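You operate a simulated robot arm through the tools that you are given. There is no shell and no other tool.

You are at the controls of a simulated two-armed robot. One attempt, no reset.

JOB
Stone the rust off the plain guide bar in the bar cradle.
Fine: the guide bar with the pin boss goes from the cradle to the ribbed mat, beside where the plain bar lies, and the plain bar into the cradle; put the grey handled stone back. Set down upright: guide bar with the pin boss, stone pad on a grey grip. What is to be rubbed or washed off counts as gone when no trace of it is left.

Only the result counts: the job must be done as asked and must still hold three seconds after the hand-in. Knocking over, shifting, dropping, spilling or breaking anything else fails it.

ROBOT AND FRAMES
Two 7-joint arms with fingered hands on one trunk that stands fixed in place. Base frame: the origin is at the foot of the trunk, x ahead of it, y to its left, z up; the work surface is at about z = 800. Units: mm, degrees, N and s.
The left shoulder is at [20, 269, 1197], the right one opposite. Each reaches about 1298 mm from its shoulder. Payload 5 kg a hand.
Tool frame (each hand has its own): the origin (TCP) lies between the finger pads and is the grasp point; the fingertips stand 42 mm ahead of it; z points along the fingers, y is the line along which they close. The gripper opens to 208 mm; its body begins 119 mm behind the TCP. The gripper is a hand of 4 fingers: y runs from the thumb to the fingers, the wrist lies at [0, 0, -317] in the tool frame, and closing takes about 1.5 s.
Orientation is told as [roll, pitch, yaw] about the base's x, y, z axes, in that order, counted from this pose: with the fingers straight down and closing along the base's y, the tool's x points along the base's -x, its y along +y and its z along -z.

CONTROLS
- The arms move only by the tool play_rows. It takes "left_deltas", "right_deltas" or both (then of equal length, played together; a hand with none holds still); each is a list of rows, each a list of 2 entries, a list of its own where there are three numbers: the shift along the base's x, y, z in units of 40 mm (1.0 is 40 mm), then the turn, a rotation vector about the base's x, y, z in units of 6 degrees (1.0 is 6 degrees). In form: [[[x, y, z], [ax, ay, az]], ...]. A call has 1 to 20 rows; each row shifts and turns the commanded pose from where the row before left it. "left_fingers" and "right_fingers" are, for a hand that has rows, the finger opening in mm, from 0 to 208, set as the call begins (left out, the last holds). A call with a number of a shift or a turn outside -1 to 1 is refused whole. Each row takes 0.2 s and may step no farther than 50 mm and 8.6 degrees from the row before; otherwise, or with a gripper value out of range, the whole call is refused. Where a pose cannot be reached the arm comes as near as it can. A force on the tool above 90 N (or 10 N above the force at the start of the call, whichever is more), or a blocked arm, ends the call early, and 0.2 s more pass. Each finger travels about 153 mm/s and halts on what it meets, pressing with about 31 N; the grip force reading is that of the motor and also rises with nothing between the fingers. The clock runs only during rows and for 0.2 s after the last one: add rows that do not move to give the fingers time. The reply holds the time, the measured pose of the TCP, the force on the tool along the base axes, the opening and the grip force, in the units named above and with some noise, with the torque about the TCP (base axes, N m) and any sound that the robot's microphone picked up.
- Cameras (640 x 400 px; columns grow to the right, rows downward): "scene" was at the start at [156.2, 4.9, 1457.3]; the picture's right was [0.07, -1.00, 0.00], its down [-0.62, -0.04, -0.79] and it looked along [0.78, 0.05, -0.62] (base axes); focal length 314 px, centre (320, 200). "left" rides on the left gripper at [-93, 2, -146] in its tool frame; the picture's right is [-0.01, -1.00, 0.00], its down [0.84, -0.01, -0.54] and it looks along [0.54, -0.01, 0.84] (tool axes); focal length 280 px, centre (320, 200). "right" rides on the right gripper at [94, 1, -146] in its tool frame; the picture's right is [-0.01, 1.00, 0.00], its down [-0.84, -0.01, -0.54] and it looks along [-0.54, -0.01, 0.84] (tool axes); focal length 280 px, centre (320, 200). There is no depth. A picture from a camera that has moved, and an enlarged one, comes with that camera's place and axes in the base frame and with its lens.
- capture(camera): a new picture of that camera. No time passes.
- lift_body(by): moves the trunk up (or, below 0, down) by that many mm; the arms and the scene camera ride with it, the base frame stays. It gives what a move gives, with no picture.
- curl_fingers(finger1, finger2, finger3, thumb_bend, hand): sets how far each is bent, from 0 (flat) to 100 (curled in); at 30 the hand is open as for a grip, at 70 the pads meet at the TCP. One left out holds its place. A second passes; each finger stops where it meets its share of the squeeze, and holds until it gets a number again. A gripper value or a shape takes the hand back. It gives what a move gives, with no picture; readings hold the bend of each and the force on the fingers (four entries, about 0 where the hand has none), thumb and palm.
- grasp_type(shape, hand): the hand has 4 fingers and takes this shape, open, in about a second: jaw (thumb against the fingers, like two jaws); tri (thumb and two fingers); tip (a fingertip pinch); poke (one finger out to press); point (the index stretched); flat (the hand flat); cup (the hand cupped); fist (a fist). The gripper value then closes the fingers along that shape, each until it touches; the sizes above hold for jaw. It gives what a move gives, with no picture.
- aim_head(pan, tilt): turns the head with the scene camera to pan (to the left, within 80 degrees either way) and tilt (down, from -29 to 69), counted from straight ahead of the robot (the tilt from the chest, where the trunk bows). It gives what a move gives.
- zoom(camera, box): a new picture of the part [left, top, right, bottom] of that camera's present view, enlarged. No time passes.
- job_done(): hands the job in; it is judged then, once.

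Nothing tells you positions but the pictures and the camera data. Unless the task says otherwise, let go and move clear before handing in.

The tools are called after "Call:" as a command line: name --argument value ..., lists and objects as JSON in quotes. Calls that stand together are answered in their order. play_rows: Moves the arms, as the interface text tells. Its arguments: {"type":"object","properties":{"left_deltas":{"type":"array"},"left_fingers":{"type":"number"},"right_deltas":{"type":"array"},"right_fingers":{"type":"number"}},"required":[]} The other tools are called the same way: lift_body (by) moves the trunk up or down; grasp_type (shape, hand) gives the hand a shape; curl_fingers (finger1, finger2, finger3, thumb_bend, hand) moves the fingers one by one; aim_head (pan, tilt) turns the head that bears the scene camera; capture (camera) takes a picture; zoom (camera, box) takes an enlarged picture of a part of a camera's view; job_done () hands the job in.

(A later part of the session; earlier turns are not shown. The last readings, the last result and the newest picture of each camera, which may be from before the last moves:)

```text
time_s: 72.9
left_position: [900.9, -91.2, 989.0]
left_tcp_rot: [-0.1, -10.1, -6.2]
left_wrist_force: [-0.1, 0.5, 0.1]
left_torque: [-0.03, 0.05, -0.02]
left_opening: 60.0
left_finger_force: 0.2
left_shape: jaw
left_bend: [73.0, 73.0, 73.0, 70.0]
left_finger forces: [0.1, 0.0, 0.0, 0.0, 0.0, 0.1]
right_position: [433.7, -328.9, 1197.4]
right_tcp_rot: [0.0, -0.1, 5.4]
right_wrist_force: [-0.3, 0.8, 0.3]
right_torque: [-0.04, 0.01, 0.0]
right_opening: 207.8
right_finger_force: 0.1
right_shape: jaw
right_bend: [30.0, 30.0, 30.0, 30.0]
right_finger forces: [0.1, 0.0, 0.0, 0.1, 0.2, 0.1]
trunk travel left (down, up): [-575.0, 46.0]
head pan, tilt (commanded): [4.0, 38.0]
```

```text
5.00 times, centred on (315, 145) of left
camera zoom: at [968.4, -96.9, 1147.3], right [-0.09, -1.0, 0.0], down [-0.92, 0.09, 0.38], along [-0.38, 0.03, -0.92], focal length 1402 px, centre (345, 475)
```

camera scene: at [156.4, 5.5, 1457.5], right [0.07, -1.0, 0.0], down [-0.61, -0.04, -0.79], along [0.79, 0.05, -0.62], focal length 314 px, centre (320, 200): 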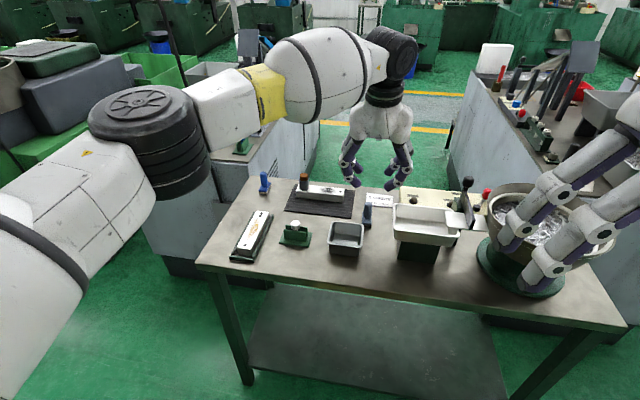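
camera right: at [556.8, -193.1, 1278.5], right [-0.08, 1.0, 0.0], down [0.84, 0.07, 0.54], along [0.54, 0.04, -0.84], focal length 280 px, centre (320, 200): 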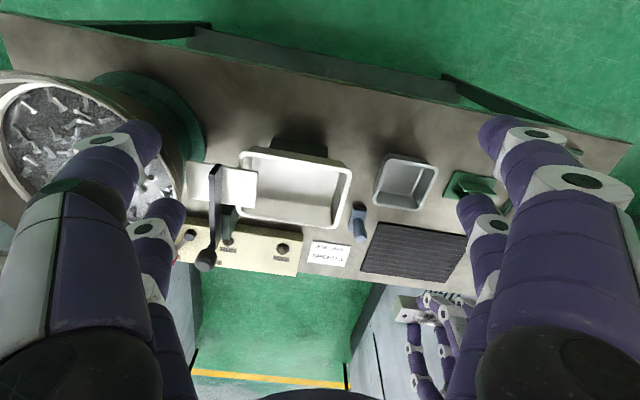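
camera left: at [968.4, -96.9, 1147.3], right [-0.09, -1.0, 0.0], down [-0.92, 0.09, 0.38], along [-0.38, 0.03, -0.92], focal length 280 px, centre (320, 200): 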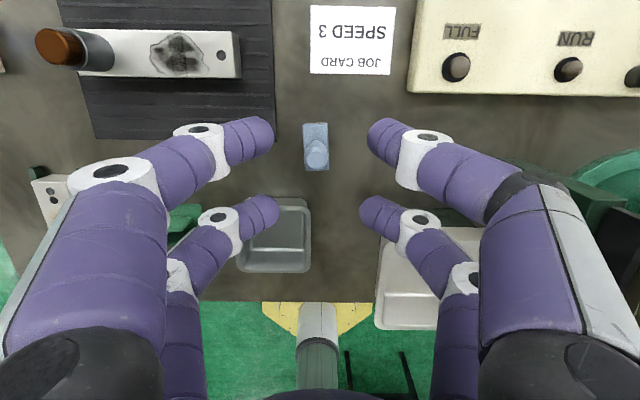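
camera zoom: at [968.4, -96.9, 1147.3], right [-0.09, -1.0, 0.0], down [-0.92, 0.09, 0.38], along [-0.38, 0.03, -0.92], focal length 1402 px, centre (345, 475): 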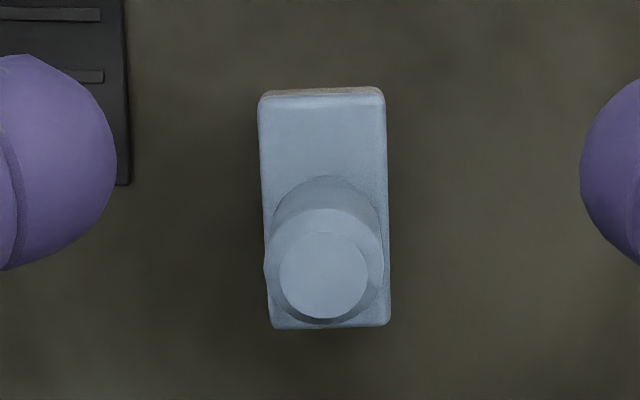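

The stone is centred at (898, -87), yaw about -3.4°, handle 24 mm thick. I move so that the rear finger pair straddles the handle, and lower to z 900.

Call:
play_rows --left_deltas '[[[0.53, 0.035, 0], [0, 0, 0]], [[0, 0, -0.7], [0, 0, 0]], [[0, 0, -0.7], [0, 0, 0]], [[0, 0, -0.7], [0, 0, 0]], [[0, 0, 0], [0, 0, 0]], [[0, 0, 0], [0, 0, 0]]]' --left_fingers 60

Call:
capture --camera "left"

Call:
zoom --camera "scene" --box '[310, 130, 450, 240]'

```text
time_s: 74.3
left_position: [921.6, -89.5, 904.4]
left_tcp_rot: [-0.1, -10.0, -6.1]
left_wrist_force: [-0.2, 0.6, 1.0]
left_torque: [0.0, 0.0, 0.0]
left_opening: 60.1
left_finger_force: 0.0
left_shape: jaw
left_bend: [73.0, 73.0, 73.0, 70.0]
left_finger forces: [0.0, 0.1, 0.1, 0.0, 0.0, 0.1]
right_position: [433.7, -329.4, 1198.8]
right_tcp_rot: [0.0, 0.0, 5.5]
right_wrist_force: [0.7, 0.6, -0.4]
right_torque: [-0.01, 0.0, 0.03]
right_opening: 208.1
right_finger_force: 0.1
right_shape: jaw
right_bend: [30.0, 30.0, 30.0, 30.0]
right_finger forces: [0.1, 0.0, 0.0, 0.1, 0.0, 0.0]
trunk travel left (down, up): [-575.0, 46.0]
head pan, tilt (commanded): [4.0, 38.0]
```

```text
taken
camera left: at [988.9, -94.9, 1063.2], right [-0.09, -1.0, 0.0], down [-0.92, 0.09, 0.39], along [-0.38, 0.03, -0.92], focal length 280 px, centre (320, 200)
```

left: 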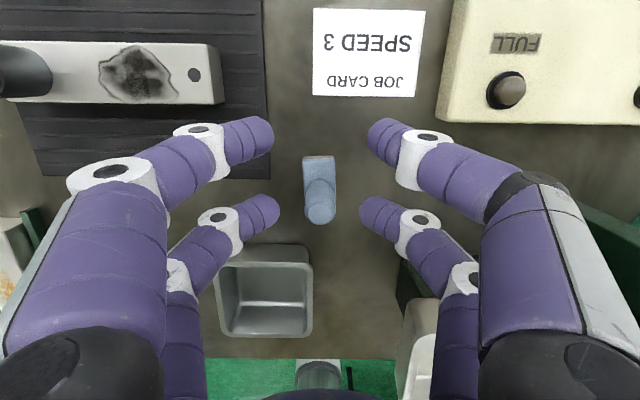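

```text
3.64 times, centred on (380, 185) of scene
camera zoom: at [156.5, 5.1, 1457.4], right [0.07, -1.0, 0.0], down [-0.61, -0.04, -0.79], along [0.79, 0.06, -0.62], focal length 1144 px, centre (102, 254)
```

zoom: 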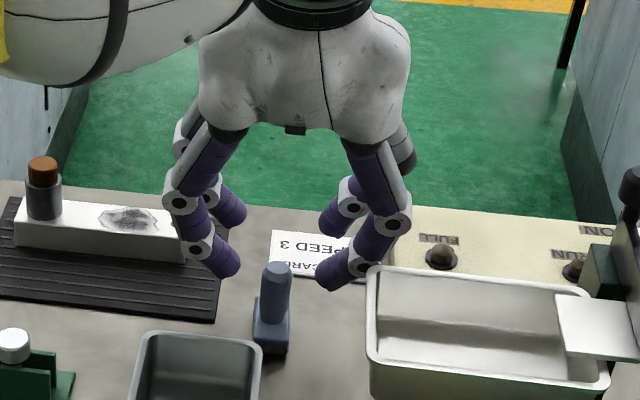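

The handle stands between the rear pair. I lower to the grip height, just above the block.

Call:
play_rows --left_deltas '[[[0, 0, -0.3], [0, 0, 0]], [[0, 0, -0.3], [0, 0, 0]], [[0, 0, -0.15], [0, 0, 0]], [[0, 0, 0], [0, 0, 0]]]' --left_fingers 60

Call:
capture --camera "left"

Call:
zoom --camera "scene" --box '[340, 160, 420, 230]'

```text
time_s: 75.3
left_position: [922.0, -89.9, 875.3]
left_tcp_rot: [-0.1, -10.0, -6.1]
left_wrist_force: [-0.7, 0.4, -0.7]
left_torque: [-0.01, -0.03, 0.03]
left_opening: 60.1
left_finger_force: 0.1
left_shape: jaw
left_bend: [73.0, 73.0, 73.0, 70.0]
left_finger forces: [0.0, 0.0, 0.0, 0.1, 0.1, 0.0]
right_position: [434.0, -330.6, 1199.2]
right_tcp_rot: [0.0, -0.1, 5.5]
right_wrist_force: [0.4, 0.9, 0.1]
right_torque: [0.01, 0.03, -0.03]
right_opening: 207.7
right_finger_force: 0.2
right_shape: jaw
right_bend: [30.0, 30.0, 30.0, 30.0]
right_finger forces: [0.0, 0.1, 0.0, 0.0, 0.1, 0.0]
trunk travel left (down, up): [-575.0, 46.0]
head pan, tilt (commanded): [4.0, 38.0]
```

```text
taken
camera left: at [989.2, -95.8, 1033.3], right [-0.09, -1.0, 0.0], down [-0.92, 0.09, 0.39], along [-0.38, 0.03, -0.92], focal length 280 px, centre (320, 200)
```

left: 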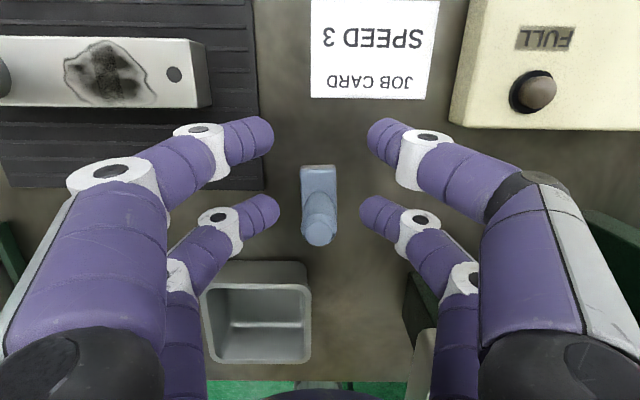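

```text
5.71 times, centred on (380, 195) of scene
camera zoom: at [156.2, 5.1, 1457.5], right [0.07, -1.0, 0.0], down [-0.61, -0.04, -0.79], along [0.79, 0.05, -0.62], focal length 1797 px, centre (-23, 229)
```

zoom: 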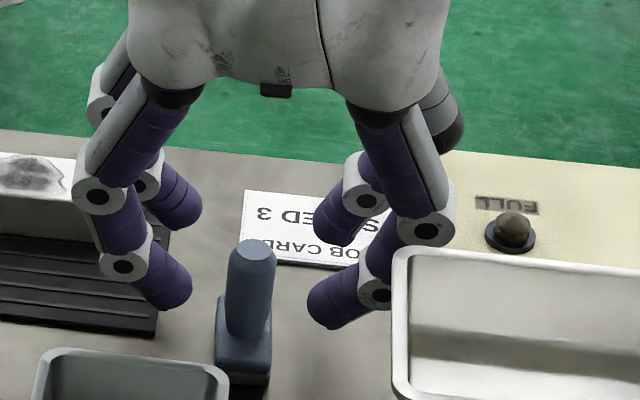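

The tips are at about z 838 on either side of the handle. I close.

Call:
play_rows --left_deltas '[[[0, 0, 0], [0, 0, 0]], [[0, 0, 0], [0, 0, 0]], [[0, 0, 0], [0, 0, 0]], [[0, 0, 0], [0, 0, 0]], [[0, 0, 0], [0, 0, 0]], [[0, 0, 0], [0, 0, 0]]]' --left_fingers 5

Call:
capture --camera "left"

Call:
zoom --camera "scene" --box '[340, 160, 420, 230]'

```text
time_s: 76.7
left_position: [921.7, -91.1, 875.2]
left_tcp_rot: [-0.1, -10.1, -6.1]
left_wrist_force: [0.1, -0.5, 8.4]
left_torque: [0.03, 0.19, -0.02]
left_opening: 6.9
left_finger_force: 0.0
left_shape: jaw
left_bend: [68.0, 65.0, 65.0, 70.0]
left_finger forces: [0.0, 6.3, 6.2, 0.0, 0.0, 0.1]
right_position: [433.0, -329.8, 1198.0]
right_tcp_rot: [0.0, -0.1, 5.4]
right_wrist_force: [-0.2, -0.1, -0.3]
right_torque: [-0.02, 0.0, -0.04]
right_opening: 207.9
right_finger_force: 0.0
right_shape: jaw
right_bend: [30.0, 30.0, 30.0, 30.0]
right_finger forces: [0.1, 0.0, 0.0, 0.1, 0.0, 0.0]
trunk travel left (down, up): [-575.0, 46.0]
head pan, tilt (commanded): [4.0, 38.0]
```

```text
taken
camera left: at [989.0, -95.7, 1033.9], right [-0.09, -1.0, 0.0], down [-0.92, 0.09, 0.38], along [-0.38, 0.03, -0.92], focal length 280 px, centre (320, 200)
```

left: 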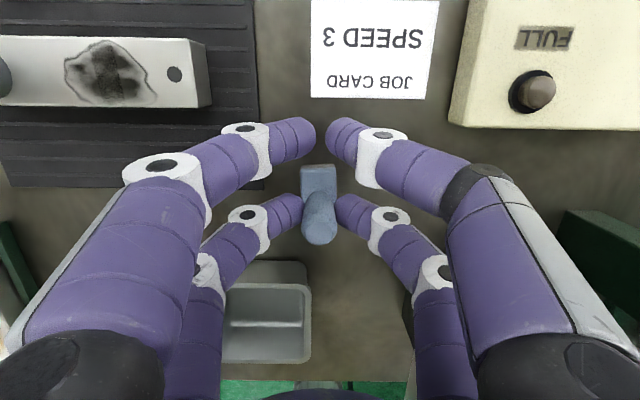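

```text
5.71 times, centred on (380, 195) of scene
camera zoom: at [155.7, 5.2, 1457.6], right [0.07, -1.0, 0.0], down [-0.61, -0.04, -0.79], along [0.79, 0.05, -0.62], focal length 1797 px, centre (-23, 229)
```

zoom: 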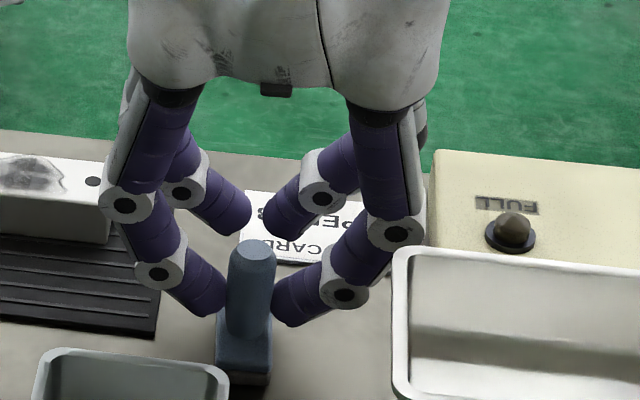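

The rear pair has met the handle with about 6 N and the front pair closes on air. I close fully to build up grip force.

Call:
play_rows --left_deltas '[[[0, 0, 0.03], [0, 0, 0]], [[0, 0, 0], [0, 0, 0]], [[0, 0, 0], [0, 0, 0]], [[0, 0, 0], [0, 0, 0]], [[0, 0, 0], [0, 0, 0]]]' --left_fingers 0

Call:
capture --camera "left"

```text
time_s: 77.9
left_position: [921.8, -90.5, 874.9]
left_tcp_rot: [-0.1, -9.8, -6.1]
left_wrist_force: [0.7, 0.2, -1.8]
left_torque: [-0.01, -0.01, 0.06]
left_opening: 0.0
left_finger_force: 31.1
left_shape: jaw
left_bend: [70.0, 71.0, 71.0, 70.0]
left_finger forces: [0.1, 28.7, 28.7, 0.0, 0.0, 0.0]
right_position: [433.3, -328.5, 1199.1]
right_tcp_rot: [0.0, 0.0, 5.5]
right_wrist_force: [0.2, 0.6, 0.3]
right_torque: [0.03, -0.01, 0.01]
right_opening: 207.8
right_finger_force: 0.0
right_shape: jaw
right_bend: [30.0, 30.0, 30.0, 30.0]
right_finger forces: [0.0, 0.1, 0.0, 0.0, 0.0, 0.0]
trunk travel left (down, up): [-575.0, 46.0]
head pan, tilt (commanded): [4.0, 38.0]
```

```text
taken
camera left: at [989.2, -95.8, 1034.4], right [-0.09, -1.0, 0.0], down [-0.92, 0.09, 0.39], along [-0.38, 0.03, -0.92], focal length 280 px, centre (320, 200)
```

left: 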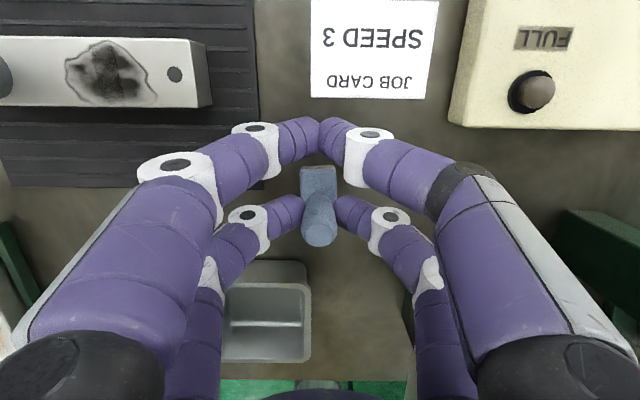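

The handle is now held at 28.7 N by the rear pair. I lift slightly and check that the stone hangs upright.

Call:
play_rows --left_deltas '[[[0, 0, 0.1], [0, 0, 0]], [[0, 0, 0.2], [0, 0, 0]], [[0, 0, 0.4], [0, 0, 0]], [[0, 0, 0], [0, 0, 0]]]'

Call:
capture --camera "left"

Call:
zoom --camera "scene" --box '[340, 150, 420, 220]'

```text
time_s: 78.9
left_position: [922.2, -92.0, 903.8]
left_tcp_rot: [0.0, -9.9, -6.1]
left_wrist_force: [-0.1, -0.7, -0.8]
left_torque: [0.0, 0.02, -0.02]
left_opening: 0.0
left_finger_force: 31.3
left_shape: jaw
left_bend: [70.0, 71.0, 71.0, 70.0]
left_finger forces: [0.0, 28.8, 28.6, 0.0, 0.1, 0.1]
right_position: [434.3, -329.9, 1197.2]
right_tcp_rot: [0.0, 0.0, 5.4]
right_wrist_force: [-0.2, -0.3, 0.9]
right_torque: [0.02, 0.04, 0.03]
right_opening: 207.9
right_finger_force: 0.1
right_shape: jaw
right_bend: [30.0, 30.0, 30.0, 30.0]
right_finger forces: [0.0, 0.0, 0.1, 0.1, 0.1, 0.1]
trunk travel left (down, up): [-575.0, 46.0]
head pan, tilt (commanded): [4.0, 38.0]
```

```text
taken
camera left: at [989.4, -96.4, 1062.0], right [-0.09, -1.0, 0.0], down [-0.92, 0.09, 0.39], along [-0.38, 0.03, -0.92], focal length 280 px, centre (320, 200)
```

left: 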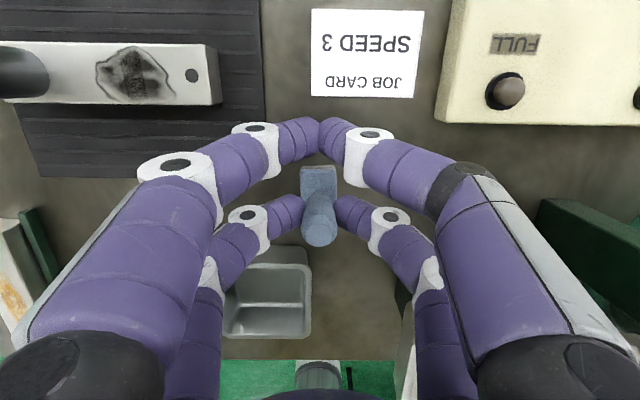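

```text
5.71 times, centred on (380, 185) of scene
camera zoom: at [156.6, 5.1, 1457.4], right [0.07, -1.0, 0.0], down [-0.61, -0.04, -0.79], along [0.79, 0.06, -0.62], focal length 1797 px, centre (-23, 286)
```

zoom: 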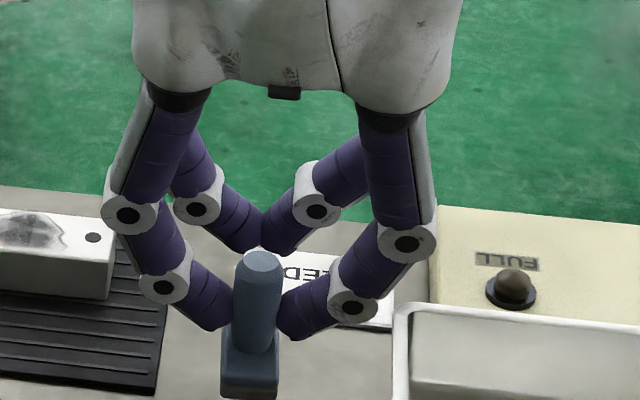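

The stone hangs upright, and its original spot is noted (hand at 922, -90.5, 875). I raise it and carry it over to the cradle.

Call:
play_rows --left_deltas '[[[0, 0, 0.7], [0, 0, 0]], [[0, 0, 0.7], [0, 0, 0]], [[0, 0, 0.7], [0, 0, 0]], [[-0.2475, 0.928, 0], [0, 0, -0.05]], [[-0.2475, 0.928, 0], [0, 0, -0.06]], [[-0.2475, 0.928, 0], [0, 0, -0.06]], [[-0.2475, 0.928, 0], [0, 0, -0.06]], [[-0.2475, 0.928, 0], [0, 0, -0.06]], [[-0.2475, 0.928, 0], [0, 0, -0.06]], [[-0.2475, 0.928, 0], [0, 0, -0.05]], [[-0.2475, 0.928, 0], [0, 0, -0.05]], [[-0.2475, 0.928, 0], [0, 0, -0.05]], [[0, 0, 0], [0, 0, 0]], [[0, 0, 0], [0, 0, 0]]]'

Call:
capture --camera "left"

Call:
aim_head --pan 17 --tilt 42

Call:
zoom --camera "scene" --box '[240, 120, 400, 240]'

```text
time_s: 81.9
left_position: [834.1, 246.0, 985.7]
left_tcp_rot: [-0.1, -10.0, -9.0]
left_wrist_force: [-0.5, 0.5, -0.7]
left_torque: [-0.11, -0.04, 0.03]
left_opening: 0.0
left_finger_force: 31.4
left_shape: jaw
left_bend: [70.0, 71.0, 71.0, 70.0]
left_finger forces: [0.1, 29.1, 29.0, 0.0, 0.0, 0.0]
right_position: [434.4, -328.2, 1197.5]
right_tcp_rot: [0.1, 0.0, 5.6]
right_wrist_force: [0.9, -0.9, -0.3]
right_torque: [-0.02, 0.03, 0.0]
right_opening: 207.8
right_finger_force: 0.0
right_shape: jaw
right_bend: [30.0, 30.0, 30.0, 30.0]
right_finger forces: [0.0, 0.0, 0.0, 0.0, 0.1, 0.1]
trunk travel left (down, up): [-575.0, 46.0]
head pan, tilt (commanded): [4.0, 38.0]
```

```text
taken
camera left: at [900.9, 236.9, 1144.9], right [-0.14, -0.99, 0.0], down [-0.91, 0.13, 0.39], along [-0.38, 0.05, -0.92], focal length 280 px, centre (320, 200)
```

left: 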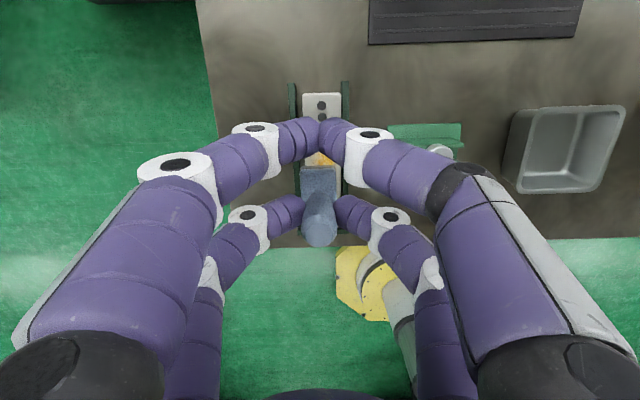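

```text
time_s: 82.6
left_position: [834.0, 245.2, 985.4]
left_tcp_rot: [-0.1, -9.9, -9.1]
left_wrist_force: [0.1, -1.0, -1.2]
left_torque: [-0.01, -0.02, 0.02]
left_opening: 0.0
left_finger_force: 30.6
left_shape: jaw
left_bend: [70.0, 71.0, 71.0, 70.0]
left_finger forces: [0.0, 29.0, 29.0, 0.1, 0.1, 0.1]
right_position: [435.2, -328.4, 1198.3]
right_tcp_rot: [0.0, 0.0, 5.4]
right_wrist_force: [0.5, 0.0, -0.6]
right_torque: [-0.01, 0.02, 0.02]
right_opening: 207.9
right_finger_force: 0.0
right_shape: jaw
right_bend: [30.0, 30.0, 30.0, 30.0]
right_finger forces: [0.0, 0.0, 0.0, 0.1, 0.0, 0.0]
trunk travel left (down, up): [-575.0, 46.0]
head pan, tilt (commanded): [17.0, 42.0]
```

```text
3.33 times, centred on (320, 180) of scene
camera zoom: at [150.2, 23.6, 1451.6], right [0.29, -0.96, 0.0], down [-0.64, -0.2, -0.74], along [0.71, 0.22, -0.67], focal length 1048 px, centre (320, 267)
```

zoom: 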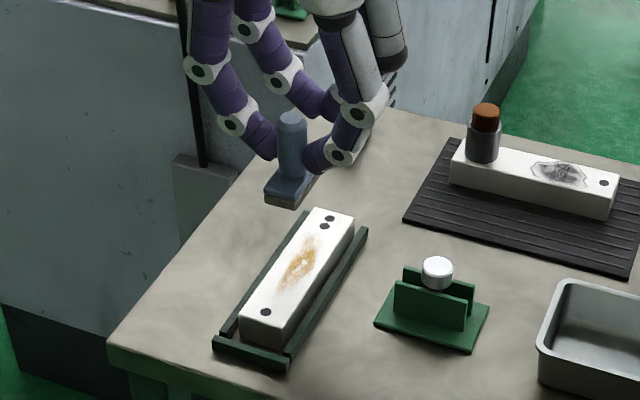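

The scene camera sees the rusty bar in the cradle well. I measure the bar and rust there.

Call:
zoom --camera "scene" --box '[300, 176, 356, 232]'

```text
7.14 times, centred on (328, 204) of scene
camera zoom: at [150.2, 23.6, 1451.6], right [0.29, -0.96, 0.0], down [-0.64, -0.2, -0.74], along [0.71, 0.22, -0.67], focal length 2246 px, centre (263, 171)
```

zoom: 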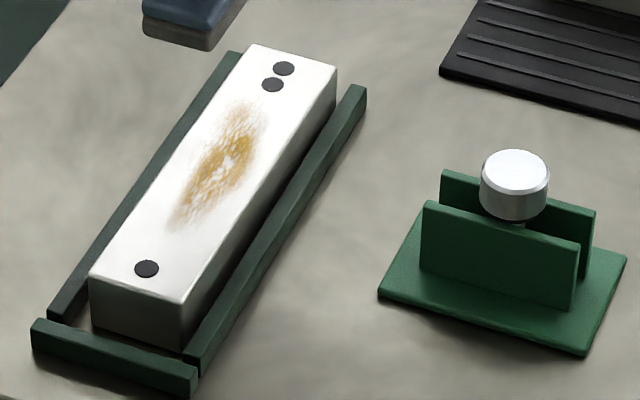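

The bar lies at (810, 245), yaw -6.5°, with rust over about ±47 mm along and ±15 mm across. I bring the stone over the rust centre and lower it close to the bar.

Call:
play_rows --left_deltas '[[[-0.02, -0.125, -0.6], [0, 0, 0]], [[0, 0, -0.6], [0, 0, 0]], [[0, 0, -0.5], [0, 0, 0]], [[0, 0, 0], [0, 0, 0]], [[0, 0, 0], [0, 0, 0]]]'

Call:
zoom --camera "scene" --box '[290, 156, 366, 232]'

Call:
capture --camera "left"

```text
time_s: 83.8
left_position: [832.6, 238.8, 918.6]
left_tcp_rot: [-0.1, -9.9, -9.1]
left_wrist_force: [0.0, 0.9, -1.4]
left_torque: [0.0, -0.02, 0.01]
left_opening: 0.0
left_finger_force: 31.6
left_shape: jaw
left_bend: [70.0, 71.0, 71.0, 70.0]
left_finger forces: [0.1, 29.0, 29.0, 0.1, 0.0, 0.0]
right_position: [433.3, -328.7, 1198.8]
right_tcp_rot: [0.0, 0.0, 5.4]
right_wrist_force: [-0.4, 0.0, -0.1]
right_torque: [0.0, 0.03, 0.01]
right_opening: 208.1
right_finger_force: 0.1
right_shape: jaw
right_bend: [30.0, 30.0, 30.0, 30.0]
right_finger forces: [0.0, 0.0, 0.0, 0.1, 0.0, 0.0]
trunk travel left (down, up): [-575.0, 46.0]
head pan, tilt (commanded): [17.0, 42.0]
```

```text
5.26 times, centred on (328, 194) of scene
camera zoom: at [150.3, 23.6, 1451.5], right [0.29, -0.96, 0.0], down [-0.64, -0.2, -0.74], along [0.71, 0.22, -0.67], focal length 1655 px, centre (278, 232)
```

zoom: 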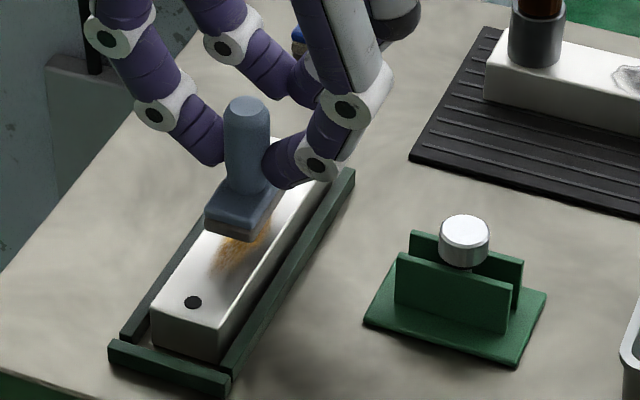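

```text
taken
camera left: at [899.8, 229.7, 1077.6], right [-0.14, -0.99, 0.0], down [-0.91, 0.13, 0.39], along [-0.38, 0.05, -0.92], focal length 280 px, centre (320, 200)
```

left: 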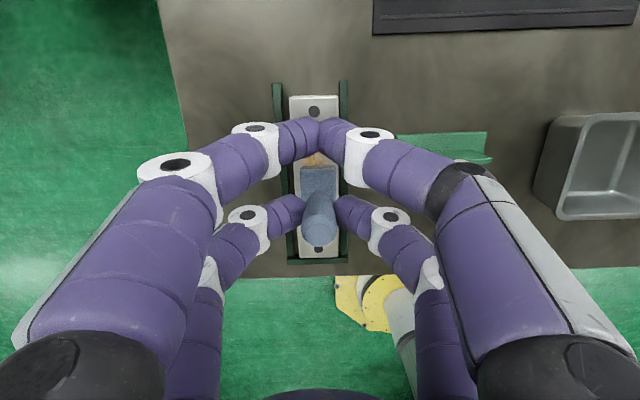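

The stone is aligned with the bar and about 15 mm above it. I lower it in steps until it touches.

Call:
play_rows --left_deltas '[[[0, 0.03, -0.2], [0, 0, 0]], [[0, 0, -0.1], [0, 0, 0]], [[0, 0, -0.05], [0, 0, 0]], [[0, 0, 0], [0, 0, 0]]]'

```text
time_s: 84.8
left_position: [833.7, 240.2, 903.8]
left_tcp_rot: [-0.1, -9.9, -9.1]
left_wrist_force: [-0.7, 0.0, -1.3]
left_torque: [0.01, -0.03, 0.03]
left_opening: 0.2
left_finger_force: 31.0
left_shape: jaw
left_bend: [70.0, 71.0, 71.0, 70.0]
left_finger forces: [0.1, 28.9, 29.0, 0.0, 0.0, 0.0]
right_position: [434.7, -330.2, 1197.8]
right_tcp_rot: [0.1, 0.0, 5.5]
right_wrist_force: [0.5, 0.1, -0.2]
right_torque: [-0.02, 0.0, -0.01]
right_opening: 207.9
right_finger_force: 0.0
right_shape: jaw
right_bend: [30.0, 30.0, 30.0, 30.0]
right_finger forces: [0.0, 0.0, 0.1, 0.0, 0.1, 0.1]
trunk travel left (down, up): [-575.0, 46.0]
head pan, tilt (commanded): [17.0, 42.0]
```

Call:
play_rows --left_deltas '[[[0, 0, -0.04], [0, 0, 0]], [[0, 0, -0.03], [0, 0, 0]], [[0, 0, 0], [0, 0, 0]]]'

Call:
zoom --camera "scene" --box '[300, 176, 356, 232]'

```text
time_s: 85.6
left_position: [832.2, 239.7, 902.1]
left_tcp_rot: [-0.2, -10.0, -9.1]
left_wrist_force: [-1.0, -0.4, 4.6]
left_torque: [0.08, 0.12, 0.0]
left_opening: 0.0
left_finger_force: 31.4
left_shape: jaw
left_bend: [70.0, 71.0, 71.0, 70.0]
left_finger forces: [0.1, 30.5, 30.3, 0.0, 0.0, 0.0]
right_position: [433.8, -329.2, 1199.2]
right_tcp_rot: [0.1, 0.0, 5.4]
right_wrist_force: [-0.2, -0.3, 0.9]
right_torque: [0.01, -0.01, 0.0]
right_opening: 208.0
right_finger_force: 0.2
right_shape: jaw
right_bend: [30.0, 30.0, 30.0, 30.0]
right_finger forces: [0.0, 0.0, 0.1, 0.1, 0.1, 0.0]
trunk travel left (down, up): [-575.0, 46.0]
head pan, tilt (commanded): [17.0, 42.0]
```

```text
7.14 times, centred on (328, 204) of scene
camera zoom: at [149.9, 23.5, 1451.6], right [0.29, -0.96, 0.0], down [-0.64, -0.2, -0.74], along [0.71, 0.22, -0.67], focal length 2246 px, centre (263, 171)
```

zoom: 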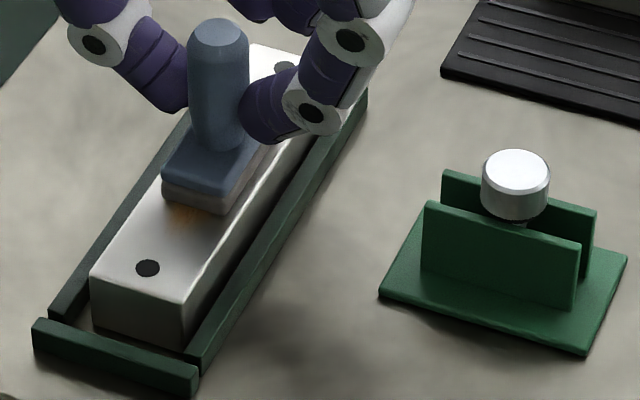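

Contact with about 6 N. I try a first stroke along the bar: back, forth and to centre.

Call:
play_rows --left_deltas '[[[-0.29, 0.033, -0.02], [0, 0, 0]], [[-0.29, 0.033, 0], [0, 0, 0]], [[-0.29, 0.033, 0], [0, 0, 0]], [[0.29, -0.033, 0], [0, 0, 0]], [[0.29, -0.033, 0], [0, 0, 0]], [[0.29, -0.033, 0], [0, 0, 0]], [[0.29, -0.033, 0], [0, 0, 0]], [[0.29, -0.033, 0], [0, 0, 0]], [[0.29, -0.033, 0], [0, 0, 0]], [[-0.29, 0.033, 0], [0, 0, 0]], [[-0.29, 0.033, 0], [0, 0, 0]], [[-0.29, 0.033, 0], [0, 0, 0]]]'

Call:
zoom --camera "scene" --box '[300, 176, 356, 232]'

Call:
capture --camera "left"

```text
time_s: 88.2
left_position: [833.0, 239.5, 901.6]
left_tcp_rot: [-0.1, -9.9, -9.1]
left_wrist_force: [1.7, -0.1, 13.8]
left_torque: [0.03, 0.35, 0.01]
left_opening: 0.0
left_finger_force: 31.3
left_shape: jaw
left_bend: [70.0, 71.0, 71.0, 70.0]
left_finger forces: [0.0, 33.3, 33.9, 0.0, 0.1, 0.0]
right_position: [434.3, -328.6, 1197.9]
right_tcp_rot: [0.0, -0.1, 5.4]
right_wrist_force: [-0.1, 0.5, -0.1]
right_torque: [-0.03, 0.02, -0.01]
right_opening: 207.9
right_finger_force: 0.1
right_shape: jaw
right_bend: [30.0, 30.0, 30.0, 30.0]
right_finger forces: [0.0, 0.0, 0.0, 0.0, 0.0, 0.0]
trunk travel left (down, up): [-575.0, 46.0]
head pan, tilt (commanded): [17.0, 42.0]
```

```text
7.14 times, centred on (328, 204) of scene
camera zoom: at [149.6, 23.5, 1451.7], right [0.29, -0.96, 0.0], down [-0.64, -0.2, -0.74], along [0.71, 0.22, -0.67], focal length 2246 px, centre (263, 171)
```

zoom: 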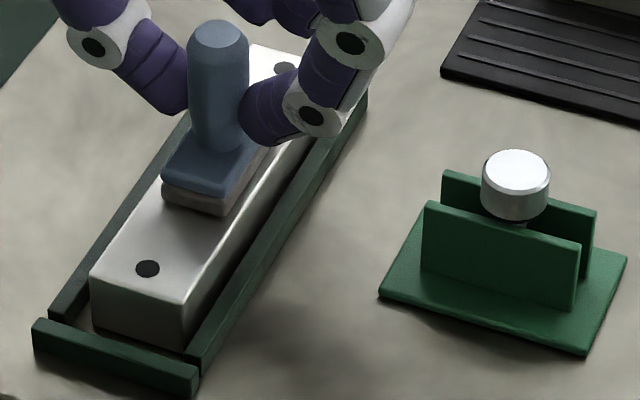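

```text
taken
camera left: at [898.6, 230.7, 1061.5], right [-0.14, -0.99, 0.0], down [-0.91, 0.13, 0.38], along [-0.38, 0.05, -0.92], focal length 280 px, centre (320, 200)
```

left: 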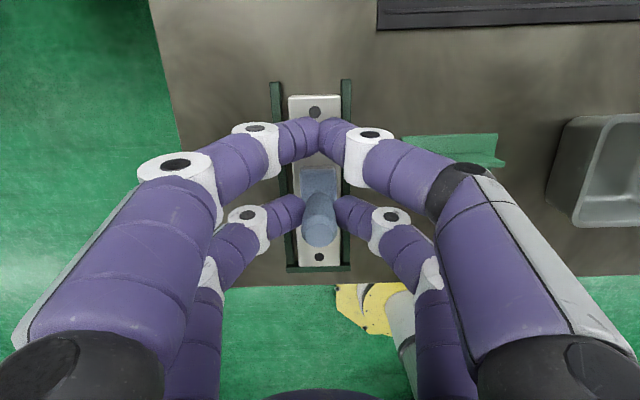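

The stroke works: the rust in front of the stone is gone and the bar has not moved. I now stroke with the stone shifted 6 mm to the left.

Call:
play_rows --left_deltas '[[[0.017, 0.149, 0], [0, 0, 0]], [[-0.31, 0.035, 0], [0, 0, 0]], [[-0.31, 0.035, 0], [0, 0, 0]], [[-0.31, 0.035, 0], [0, 0, 0]], [[0.31, -0.035, 0], [0, 0, 0]], [[0.31, -0.035, 0], [0, 0, 0]], [[0.31, -0.035, 0], [0, 0, 0]], [[0.31, -0.035, 0], [0, 0, 0]], [[0.31, -0.035, 0], [0, 0, 0]], [[0.31, -0.035, 0], [0, 0, 0]], [[-0.31, 0.035, 0], [0, 0, 0]], [[-0.31, 0.035, 0], [0, 0, 0]], [[-0.31, 0.035, 0], [0, 0, 0]]]'

Call:
zoom --camera "scene" --box '[300, 176, 356, 232]'

```text
time_s: 91.0
left_position: [834.6, 245.8, 901.7]
left_tcp_rot: [-0.1, -10.0, -9.0]
left_wrist_force: [1.3, -0.4, 11.2]
left_torque: [0.0, 0.27, -0.01]
left_opening: 0.0
left_finger_force: 30.8
left_shape: jaw
left_bend: [70.0, 71.0, 71.0, 70.0]
left_finger forces: [0.0, 34.3, 34.5, 0.1, 0.0, 0.1]
right_position: [433.7, -329.2, 1198.8]
right_tcp_rot: [0.0, -0.1, 5.3]
right_wrist_force: [0.4, 0.2, -0.3]
right_torque: [0.0, 0.0, -0.01]
right_opening: 208.1
right_finger_force: 0.1
right_shape: jaw
right_bend: [30.0, 30.0, 30.0, 30.0]
right_finger forces: [0.0, 0.0, 0.0, 0.1, 0.1, 0.0]
trunk travel left (down, up): [-575.0, 46.0]
head pan, tilt (commanded): [17.0, 42.0]
```

```text
7.14 times, centred on (328, 204) of scene
camera zoom: at [149.7, 23.7, 1451.7], right [0.29, -0.96, 0.0], down [-0.64, -0.2, -0.74], along [0.71, 0.22, -0.67], focal length 2246 px, centre (263, 171)
```

zoom: 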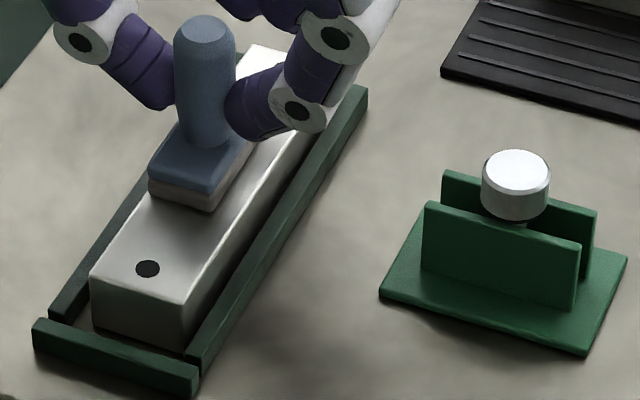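

Good, the bar remains still. Now the same with the stone shifted 6 mm to the right of the centre line.

Call:
play_rows --left_deltas '[[[-0.017, -0.149, 0], [0, 0, 0]], [[-0.017, -0.149, 0], [0, 0, 0]], [[-0.31, 0.035, 0], [0, 0, 0]], [[-0.31, 0.035, 0], [0, 0, 0]], [[-0.31, 0.035, 0], [0, 0, 0]], [[0.31, -0.035, 0], [0, 0, 0]], [[0.31, -0.035, 0], [0, 0, 0]], [[0.31, -0.035, 0], [0, 0, 0]], [[0.31, -0.035, 0], [0, 0, 0]], [[0.31, -0.035, 0], [0, 0, 0]], [[0.31, -0.035, 0], [0, 0, 0]], [[-0.31, 0.035, 0], [0, 0, 0]], [[-0.31, 0.035, 0], [0, 0, 0]], [[-0.31, 0.035, 0], [0, 0, 0]]]'

Call:
zoom --camera "scene" --box '[300, 176, 356, 232]'

```text
time_s: 94.0
left_position: [831.7, 234.1, 902.4]
left_tcp_rot: [-0.1, -10.0, -9.1]
left_wrist_force: [1.3, 0.1, 8.9]
left_torque: [0.1, 0.17, 0.02]
left_opening: 0.1
left_finger_force: 30.7
left_shape: jaw
left_bend: [70.0, 71.0, 71.0, 70.0]
left_finger forces: [0.0, 34.1, 34.1, 0.0, 0.0, 0.1]
right_position: [434.1, -329.0, 1198.5]
right_tcp_rot: [0.0, -0.1, 5.4]
right_wrist_force: [0.4, 0.6, 0.0]
right_torque: [-0.01, -0.03, -0.02]
right_opening: 207.7
right_finger_force: 0.0
right_shape: jaw
right_bend: [30.0, 30.0, 30.0, 30.0]
right_finger forces: [0.0, 0.1, 0.1, 0.0, 0.0, 0.0]
trunk travel left (down, up): [-575.0, 46.0]
head pan, tilt (commanded): [17.0, 42.0]
```

```text
7.14 times, centred on (328, 204) of scene
camera zoom: at [149.8, 23.5, 1451.6], right [0.29, -0.96, 0.0], down [-0.64, -0.2, -0.74], along [0.71, 0.22, -0.67], focal length 2246 px, centre (263, 171)
```

zoom: 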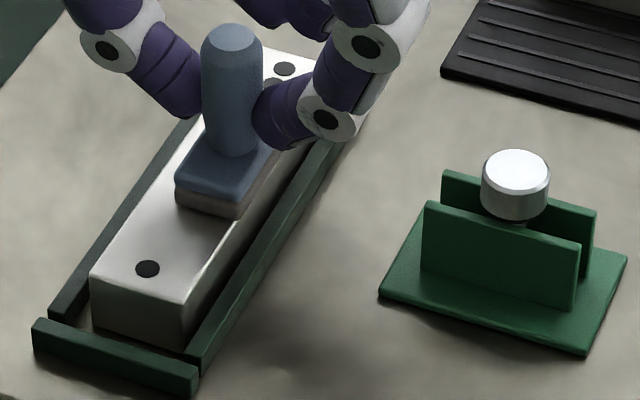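

One more full pass for thoroughness, at +3 mm and -3 mm off the centre line with a slightly longer stroke.

Call:
play_rows --left_deltas '[[[0.009, 0.075, -0.01], [0, 0, 0]], [[-0.36, 0.041, 0], [0, 0, 0]], [[-0.36, 0.041, 0], [0, 0, 0]], [[-0.36, 0.041, 0], [0, 0, 0]], [[0.36, -0.041, 0], [0, 0, 0]], [[0.36, -0.041, 0], [0, 0, 0]], [[0.36, -0.041, 0], [0, 0, 0]], [[0.36, -0.041, 0], [0, 0, 0]], [[0.36, -0.041, 0], [0, 0, 0]], [[0.36, -0.041, 0], [0, 0, 0]], [[0.017, 0.149, 0], [0, 0, 0]], [[-0.36, 0.041, 0], [0, 0, 0]], [[-0.36, 0.041, 0], [0, 0, 0]], [[-0.36, 0.041, 0], [0, 0, 0]], [[-0.36, 0.041, 0], [0, 0, 0]], [[-0.36, 0.041, 0], [0, 0, 0]], [[-0.36, 0.041, 0], [0, 0, 0]], [[0.36, -0.041, 0], [0, 0, 0]], [[0.36, -0.041, 0], [0, 0, 0]], [[0.36, -0.041, 0], [0, 0, 0]]]'

Call:
zoom --camera "scene" --box '[300, 176, 356, 232]'

```text
time_s: 98.2
left_position: [831.6, 244.0, 901.1]
left_tcp_rot: [-0.2, -10.0, -9.1]
left_wrist_force: [-1.4, 0.1, 8.2]
left_torque: [0.02, 0.27, 0.03]
left_opening: 0.0
left_finger_force: 31.0
left_shape: jaw
left_bend: [70.0, 71.0, 71.0, 70.0]
left_finger forces: [0.1, 33.7, 34.2, 0.0, 0.0, 0.1]
right_position: [432.9, -330.3, 1199.1]
right_tcp_rot: [0.1, 0.0, 5.4]
right_wrist_force: [0.1, 0.5, 1.0]
right_torque: [0.01, -0.01, -0.02]
right_opening: 207.9
right_finger_force: 0.1
right_shape: jaw
right_bend: [30.0, 30.0, 30.0, 30.0]
right_finger forces: [0.0, 0.1, 0.0, 0.0, 0.0, 0.0]
trunk travel left (down, up): [-575.0, 46.0]
head pan, tilt (commanded): [17.0, 42.0]
```

```text
7.14 times, centred on (328, 204) of scene
camera zoom: at [149.3, 23.3, 1451.6], right [0.29, -0.96, 0.0], down [-0.64, -0.2, -0.74], along [0.71, 0.22, -0.67], focal length 2246 px, centre (263, 171)
```

zoom: 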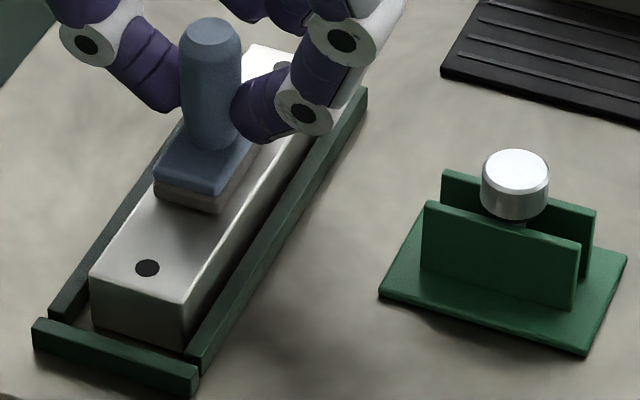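

Now I lift the stone clear and inspect the whole top of the bar.

Call:
play_rows --left_deltas '[[[0, 0, 0.4], [0, 0, 0]], [[0, 0, 0.9], [0, 0, 0]], [[0, 0, 0.9], [0, 0, 0]], [[0.3, -0.6, 0], [0, 0, 0]], [[0.3, -0.9, 0], [0, 0, 0]], [[0, 0, 0], [0, 0, 0]]]'

Call:
zoom --camera "scene" --box '[300, 176, 356, 232]'

Call:
zoom --camera "left" --box '[120, 60, 400, 300]'

```text
time_s: 99.6
left_position: [857.2, 185.4, 989.6]
left_tcp_rot: [-0.1, -10.0, -9.0]
left_wrist_force: [0.2, 0.9, -2.4]
left_torque: [-0.14, 0.04, -0.03]
left_opening: 0.2
left_finger_force: 30.8
left_shape: jaw
left_bend: [70.0, 71.0, 71.0, 70.0]
left_finger forces: [0.0, 33.0, 33.0, 0.0, 0.0, 0.1]
right_position: [434.2, -328.4, 1198.4]
right_tcp_rot: [0.0, -0.1, 5.4]
right_wrist_force: [0.0, 1.0, 0.0]
right_torque: [-0.1, 0.04, -0.01]
right_opening: 207.9
right_finger_force: 0.0
right_shape: jaw
right_bend: [30.0, 30.0, 30.0, 30.0]
right_finger forces: [0.1, 0.0, 0.0, 0.0, 0.0, 0.0]
trunk travel left (down, up): [-575.0, 46.0]
head pan, tilt (commanded): [17.0, 42.0]
```

```text
7.14 times, centred on (328, 204) of scene
camera zoom: at [150.6, 24.4, 1451.4], right [0.29, -0.96, 0.0], down [-0.64, -0.2, -0.74], along [0.71, 0.22, -0.67], focal length 2246 px, centre (263, 171)
```

zoom: 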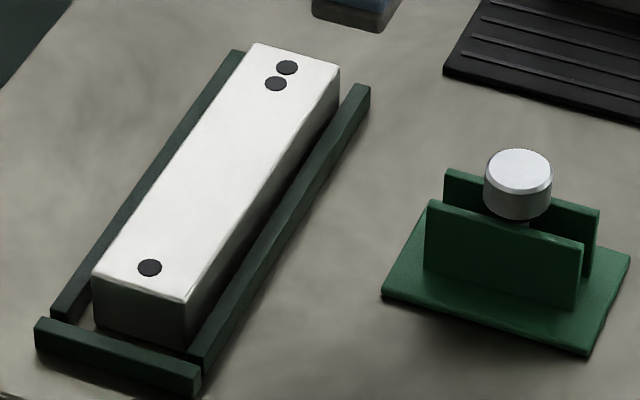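

```text
1.67 times, centred on (260, 180) of left
camera zoom: at [923.9, 176.6, 1149.2], right [-0.14, -0.99, 0.0], down [-0.91, 0.13, 0.39], along [-0.38, 0.05, -0.92], focal length 467 px, centre (420, 233)
```

zoom: 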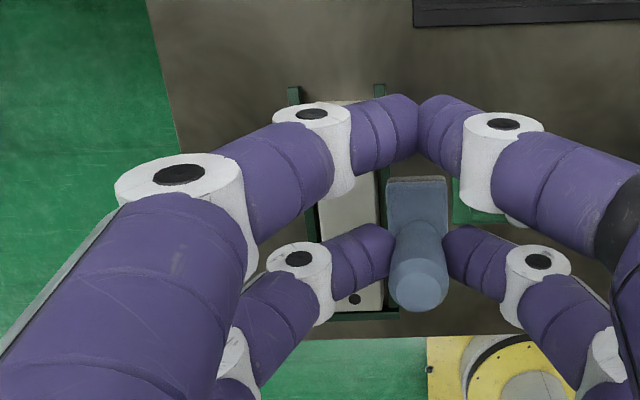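

The bar's top looks clean. I zoom in further to look for faint traces.

Call:
zoom --camera "scene" --box '[304, 178, 334, 220]'

```text
9.52 times, centred on (319, 199) of scene
camera zoom: at [150.6, 24.4, 1451.4], right [0.29, -0.96, 0.0], down [-0.64, -0.2, -0.74], along [0.71, 0.22, -0.67], focal length 2995 px, centre (330, 210)
```

zoom: 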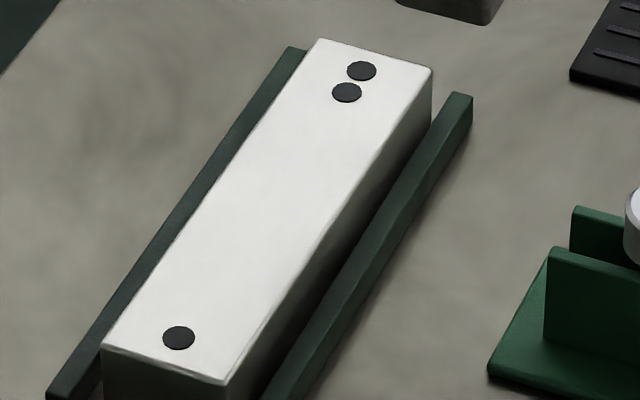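

No trace of rust is visible. I carry the stone back above its original spot.

Call:
play_rows --left_deltas '[[[0.202, -0.8625, 0], [0, 0, 0.06]], [[0.202, -0.8625, 0], [0, 0, 0.06]], [[0.202, -0.8625, 0], [0, 0, 0.06]], [[0.202, -0.8625, 0], [0, 0, 0.06]], [[0.202, -0.8625, 0], [0, 0, 0.06]], [[0.202, -0.8625, 0], [0, 0, 0.06]], [[0.202, -0.8625, 0], [0, 0, 0.06]], [[0.202, -0.8625, 0], [0, 0, 0.06]], [[0, 0, 0], [0, 0, 0]], [[0, 0, 0], [0, 0, 0]]]'

Call:
aim_head --pan 4 --tilt 38

Call:
zoom --camera "scene" --box '[300, 120, 460, 240]'

Call:
capture --camera "left"

```text
time_s: 101.8
left_position: [921.5, -93.8, 988.9]
left_tcp_rot: [-0.2, -9.9, -6.4]
left_wrist_force: [-0.5, 0.4, -1.3]
left_torque: [0.15, -0.08, 0.02]
left_opening: 0.1
left_finger_force: 30.7
left_shape: jaw
left_bend: [70.0, 71.0, 71.0, 70.0]
left_finger forces: [0.1, 32.9, 33.0, 0.1, 0.0, 0.1]
right_position: [433.9, -330.4, 1198.3]
right_tcp_rot: [0.0, 0.0, 5.4]
right_wrist_force: [-0.2, -1.3, 0.0]
right_torque: [0.08, -0.07, 0.02]
right_opening: 207.9
right_finger_force: 0.1
right_shape: jaw
right_bend: [30.0, 30.0, 30.0, 30.0]
right_finger forces: [0.1, 0.0, 0.1, 0.1, 0.0, 0.1]
trunk travel left (down, up): [-575.0, 46.0]
head pan, tilt (commanded): [17.0, 42.0]
```

```text
time_s: 102.6
left_position: [921.6, -91.7, 988.4]
left_tcp_rot: [-0.1, -9.9, -6.2]
left_wrist_force: [0.0, -0.5, -0.8]
left_torque: [0.02, -0.04, 0.01]
left_opening: 0.2
left_finger_force: 31.5
left_shape: jaw
left_bend: [70.0, 71.0, 71.0, 70.0]
left_finger forces: [0.0, 32.9, 33.0, 0.0, 0.0, 0.0]
right_position: [433.9, -329.1, 1199.4]
right_tcp_rot: [0.1, -0.1, 5.4]
right_wrist_force: [0.3, -0.5, 0.5]
right_torque: [0.0, 0.02, -0.02]
right_opening: 207.8
right_finger_force: 0.0
right_shape: jaw
right_bend: [30.0, 30.0, 30.0, 30.0]
right_finger forces: [0.0, 0.1, 0.0, 0.1, 0.1, 0.1]
trunk travel left (down, up): [-575.0, 46.0]
head pan, tilt (commanded): [4.0, 38.0]
```

```text
3.33 times, centred on (380, 180) of scene
camera zoom: at [156.3, 5.1, 1457.5], right [0.07, -1.0, 0.0], down [-0.61, -0.04, -0.79], along [0.79, 0.06, -0.62], focal length 1048 px, centre (120, 267)
```

zoom: 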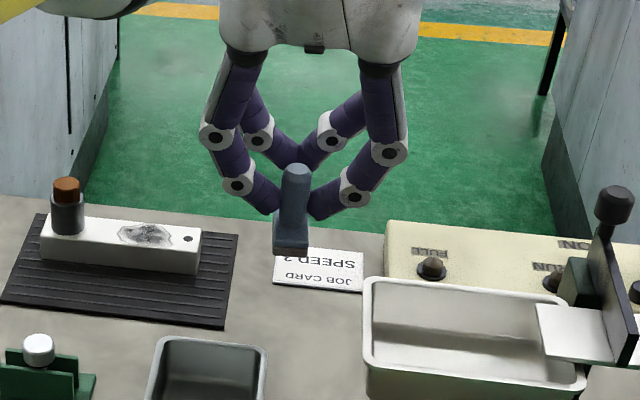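

```text
taken
camera left: at [988.9, -97.7, 1148.5], right [-0.09, -1.0, 0.0], down [-0.92, 0.09, 0.39], along [-0.38, 0.03, -0.92], focal length 280 px, centre (320, 200)
```

left: 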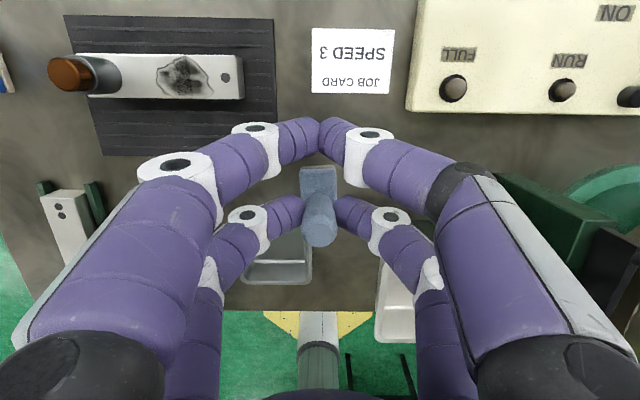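

The stone sits in the grip as before. I lower it to just above its spot.

Call:
play_rows --left_deltas '[[[0, 0.02, -0.88], [0, 0, 0]], [[0, 0, -0.88], [0, 0, 0]], [[0, 0, -0.85], [0, 0, 0]], [[0, 0, 0], [0, 0, 0]], [[0, 0, 0], [0, 0, 0]]]'

Call:
zoom --camera "scene" --box '[340, 160, 420, 230]'

```text
time_s: 103.8
left_position: [922.4, -91.6, 883.1]
left_tcp_rot: [-0.1, -9.9, -6.1]
left_wrist_force: [0.2, -0.3, -0.9]
left_torque: [0.0, 0.02, -0.01]
left_opening: 0.0
left_finger_force: 30.9
left_shape: jaw
left_bend: [70.0, 71.0, 71.0, 70.0]
left_finger forces: [0.1, 33.0, 33.0, 0.0, 0.0, 0.0]
right_position: [435.3, -329.5, 1198.6]
right_tcp_rot: [0.0, 0.0, 5.4]
right_wrist_force: [0.0, -0.3, -0.2]
right_torque: [-0.03, 0.03, 0.02]
right_opening: 207.8
right_finger_force: 0.1
right_shape: jaw
right_bend: [30.0, 30.0, 30.0, 30.0]
right_finger forces: [0.1, 0.0, 0.0, 0.0, 0.0, 0.0]
trunk travel left (down, up): [-575.0, 46.0]
head pan, tilt (commanded): [4.0, 38.0]
```

```text
5.71 times, centred on (380, 195) of scene
camera zoom: at [156.7, 5.1, 1457.4], right [0.07, -1.0, 0.0], down [-0.61, -0.04, -0.79], along [0.79, 0.06, -0.62], focal length 1797 px, centre (-23, 229)
```

zoom: 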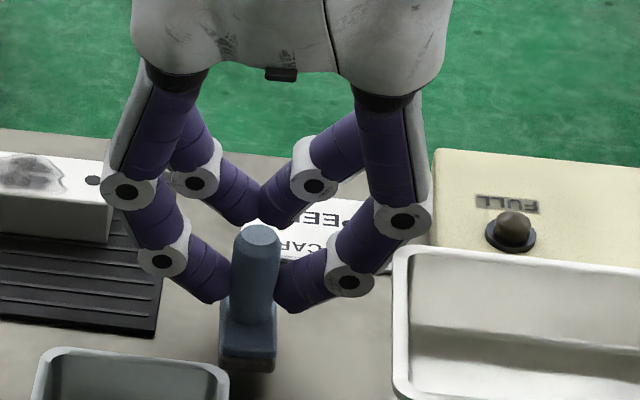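

Call:
play_rows --left_deltas '[[[0, 0.015, -0.1], [0, 0, 0]], [[0, 0, -0.06], [0, 0, 0]], [[0, 0, 0], [0, 0, 0]]]'

```text
time_s: 104.6
left_position: [922.7, -89.5, 876.6]
left_tcp_rot: [-0.2, -9.9, -6.1]
left_wrist_force: [0.1, -0.7, -1.9]
left_torque: [0.03, -0.04, -0.01]
left_opening: 0.0
left_finger_force: 31.1
left_shape: jaw
left_bend: [70.0, 71.0, 71.0, 70.0]
left_finger forces: [0.1, 32.8, 32.9, 0.0, 0.1, 0.0]
right_position: [434.3, -329.3, 1198.4]
right_tcp_rot: [-0.1, 0.1, 5.4]
right_wrist_force: [0.4, 0.2, 0.4]
right_torque: [-0.02, 0.02, -0.02]
right_opening: 207.8
right_finger_force: 0.1
right_shape: jaw
right_bend: [30.0, 30.0, 30.0, 30.0]
right_finger forces: [0.0, 0.0, 0.0, 0.1, 0.0, 0.1]
trunk travel left (down, up): [-575.0, 46.0]
head pan, tilt (commanded): [4.0, 38.0]
```

The stone is a millimetre or two above the bench. I lower in millimetre steps until it touches.

Call:
play_rows --left_deltas '[[[0, -0.01, -0.04], [0, 0, 0]], [[0, 0, -0.02], [0, 0, 0]], [[0, 0, 0], [0, 0, 0]]]'

```text
time_s: 105.4
left_position: [920.9, -92.0, 873.9]
left_tcp_rot: [-0.1, -9.9, -6.2]
left_wrist_force: [0.1, -0.4, -1.0]
left_torque: [-0.01, -0.03, 0.03]
left_opening: 0.0
left_finger_force: 30.9
left_shape: jaw
left_bend: [70.0, 71.0, 71.0, 70.0]
left_finger forces: [0.0, 32.8, 33.0, 0.1, 0.0, 0.0]
right_position: [434.0, -329.2, 1197.5]
right_tcp_rot: [0.0, 0.0, 5.5]
right_wrist_force: [-0.2, 0.2, 0.1]
right_torque: [0.04, -0.03, -0.02]
right_opening: 208.1
right_finger_force: 0.1
right_shape: jaw
right_bend: [30.0, 30.0, 30.0, 30.0]
right_finger forces: [0.1, 0.1, 0.0, 0.1, 0.1, 0.0]
trunk travel left (down, up): [-575.0, 46.0]
head pan, tilt (commanded): [4.0, 38.0]
```

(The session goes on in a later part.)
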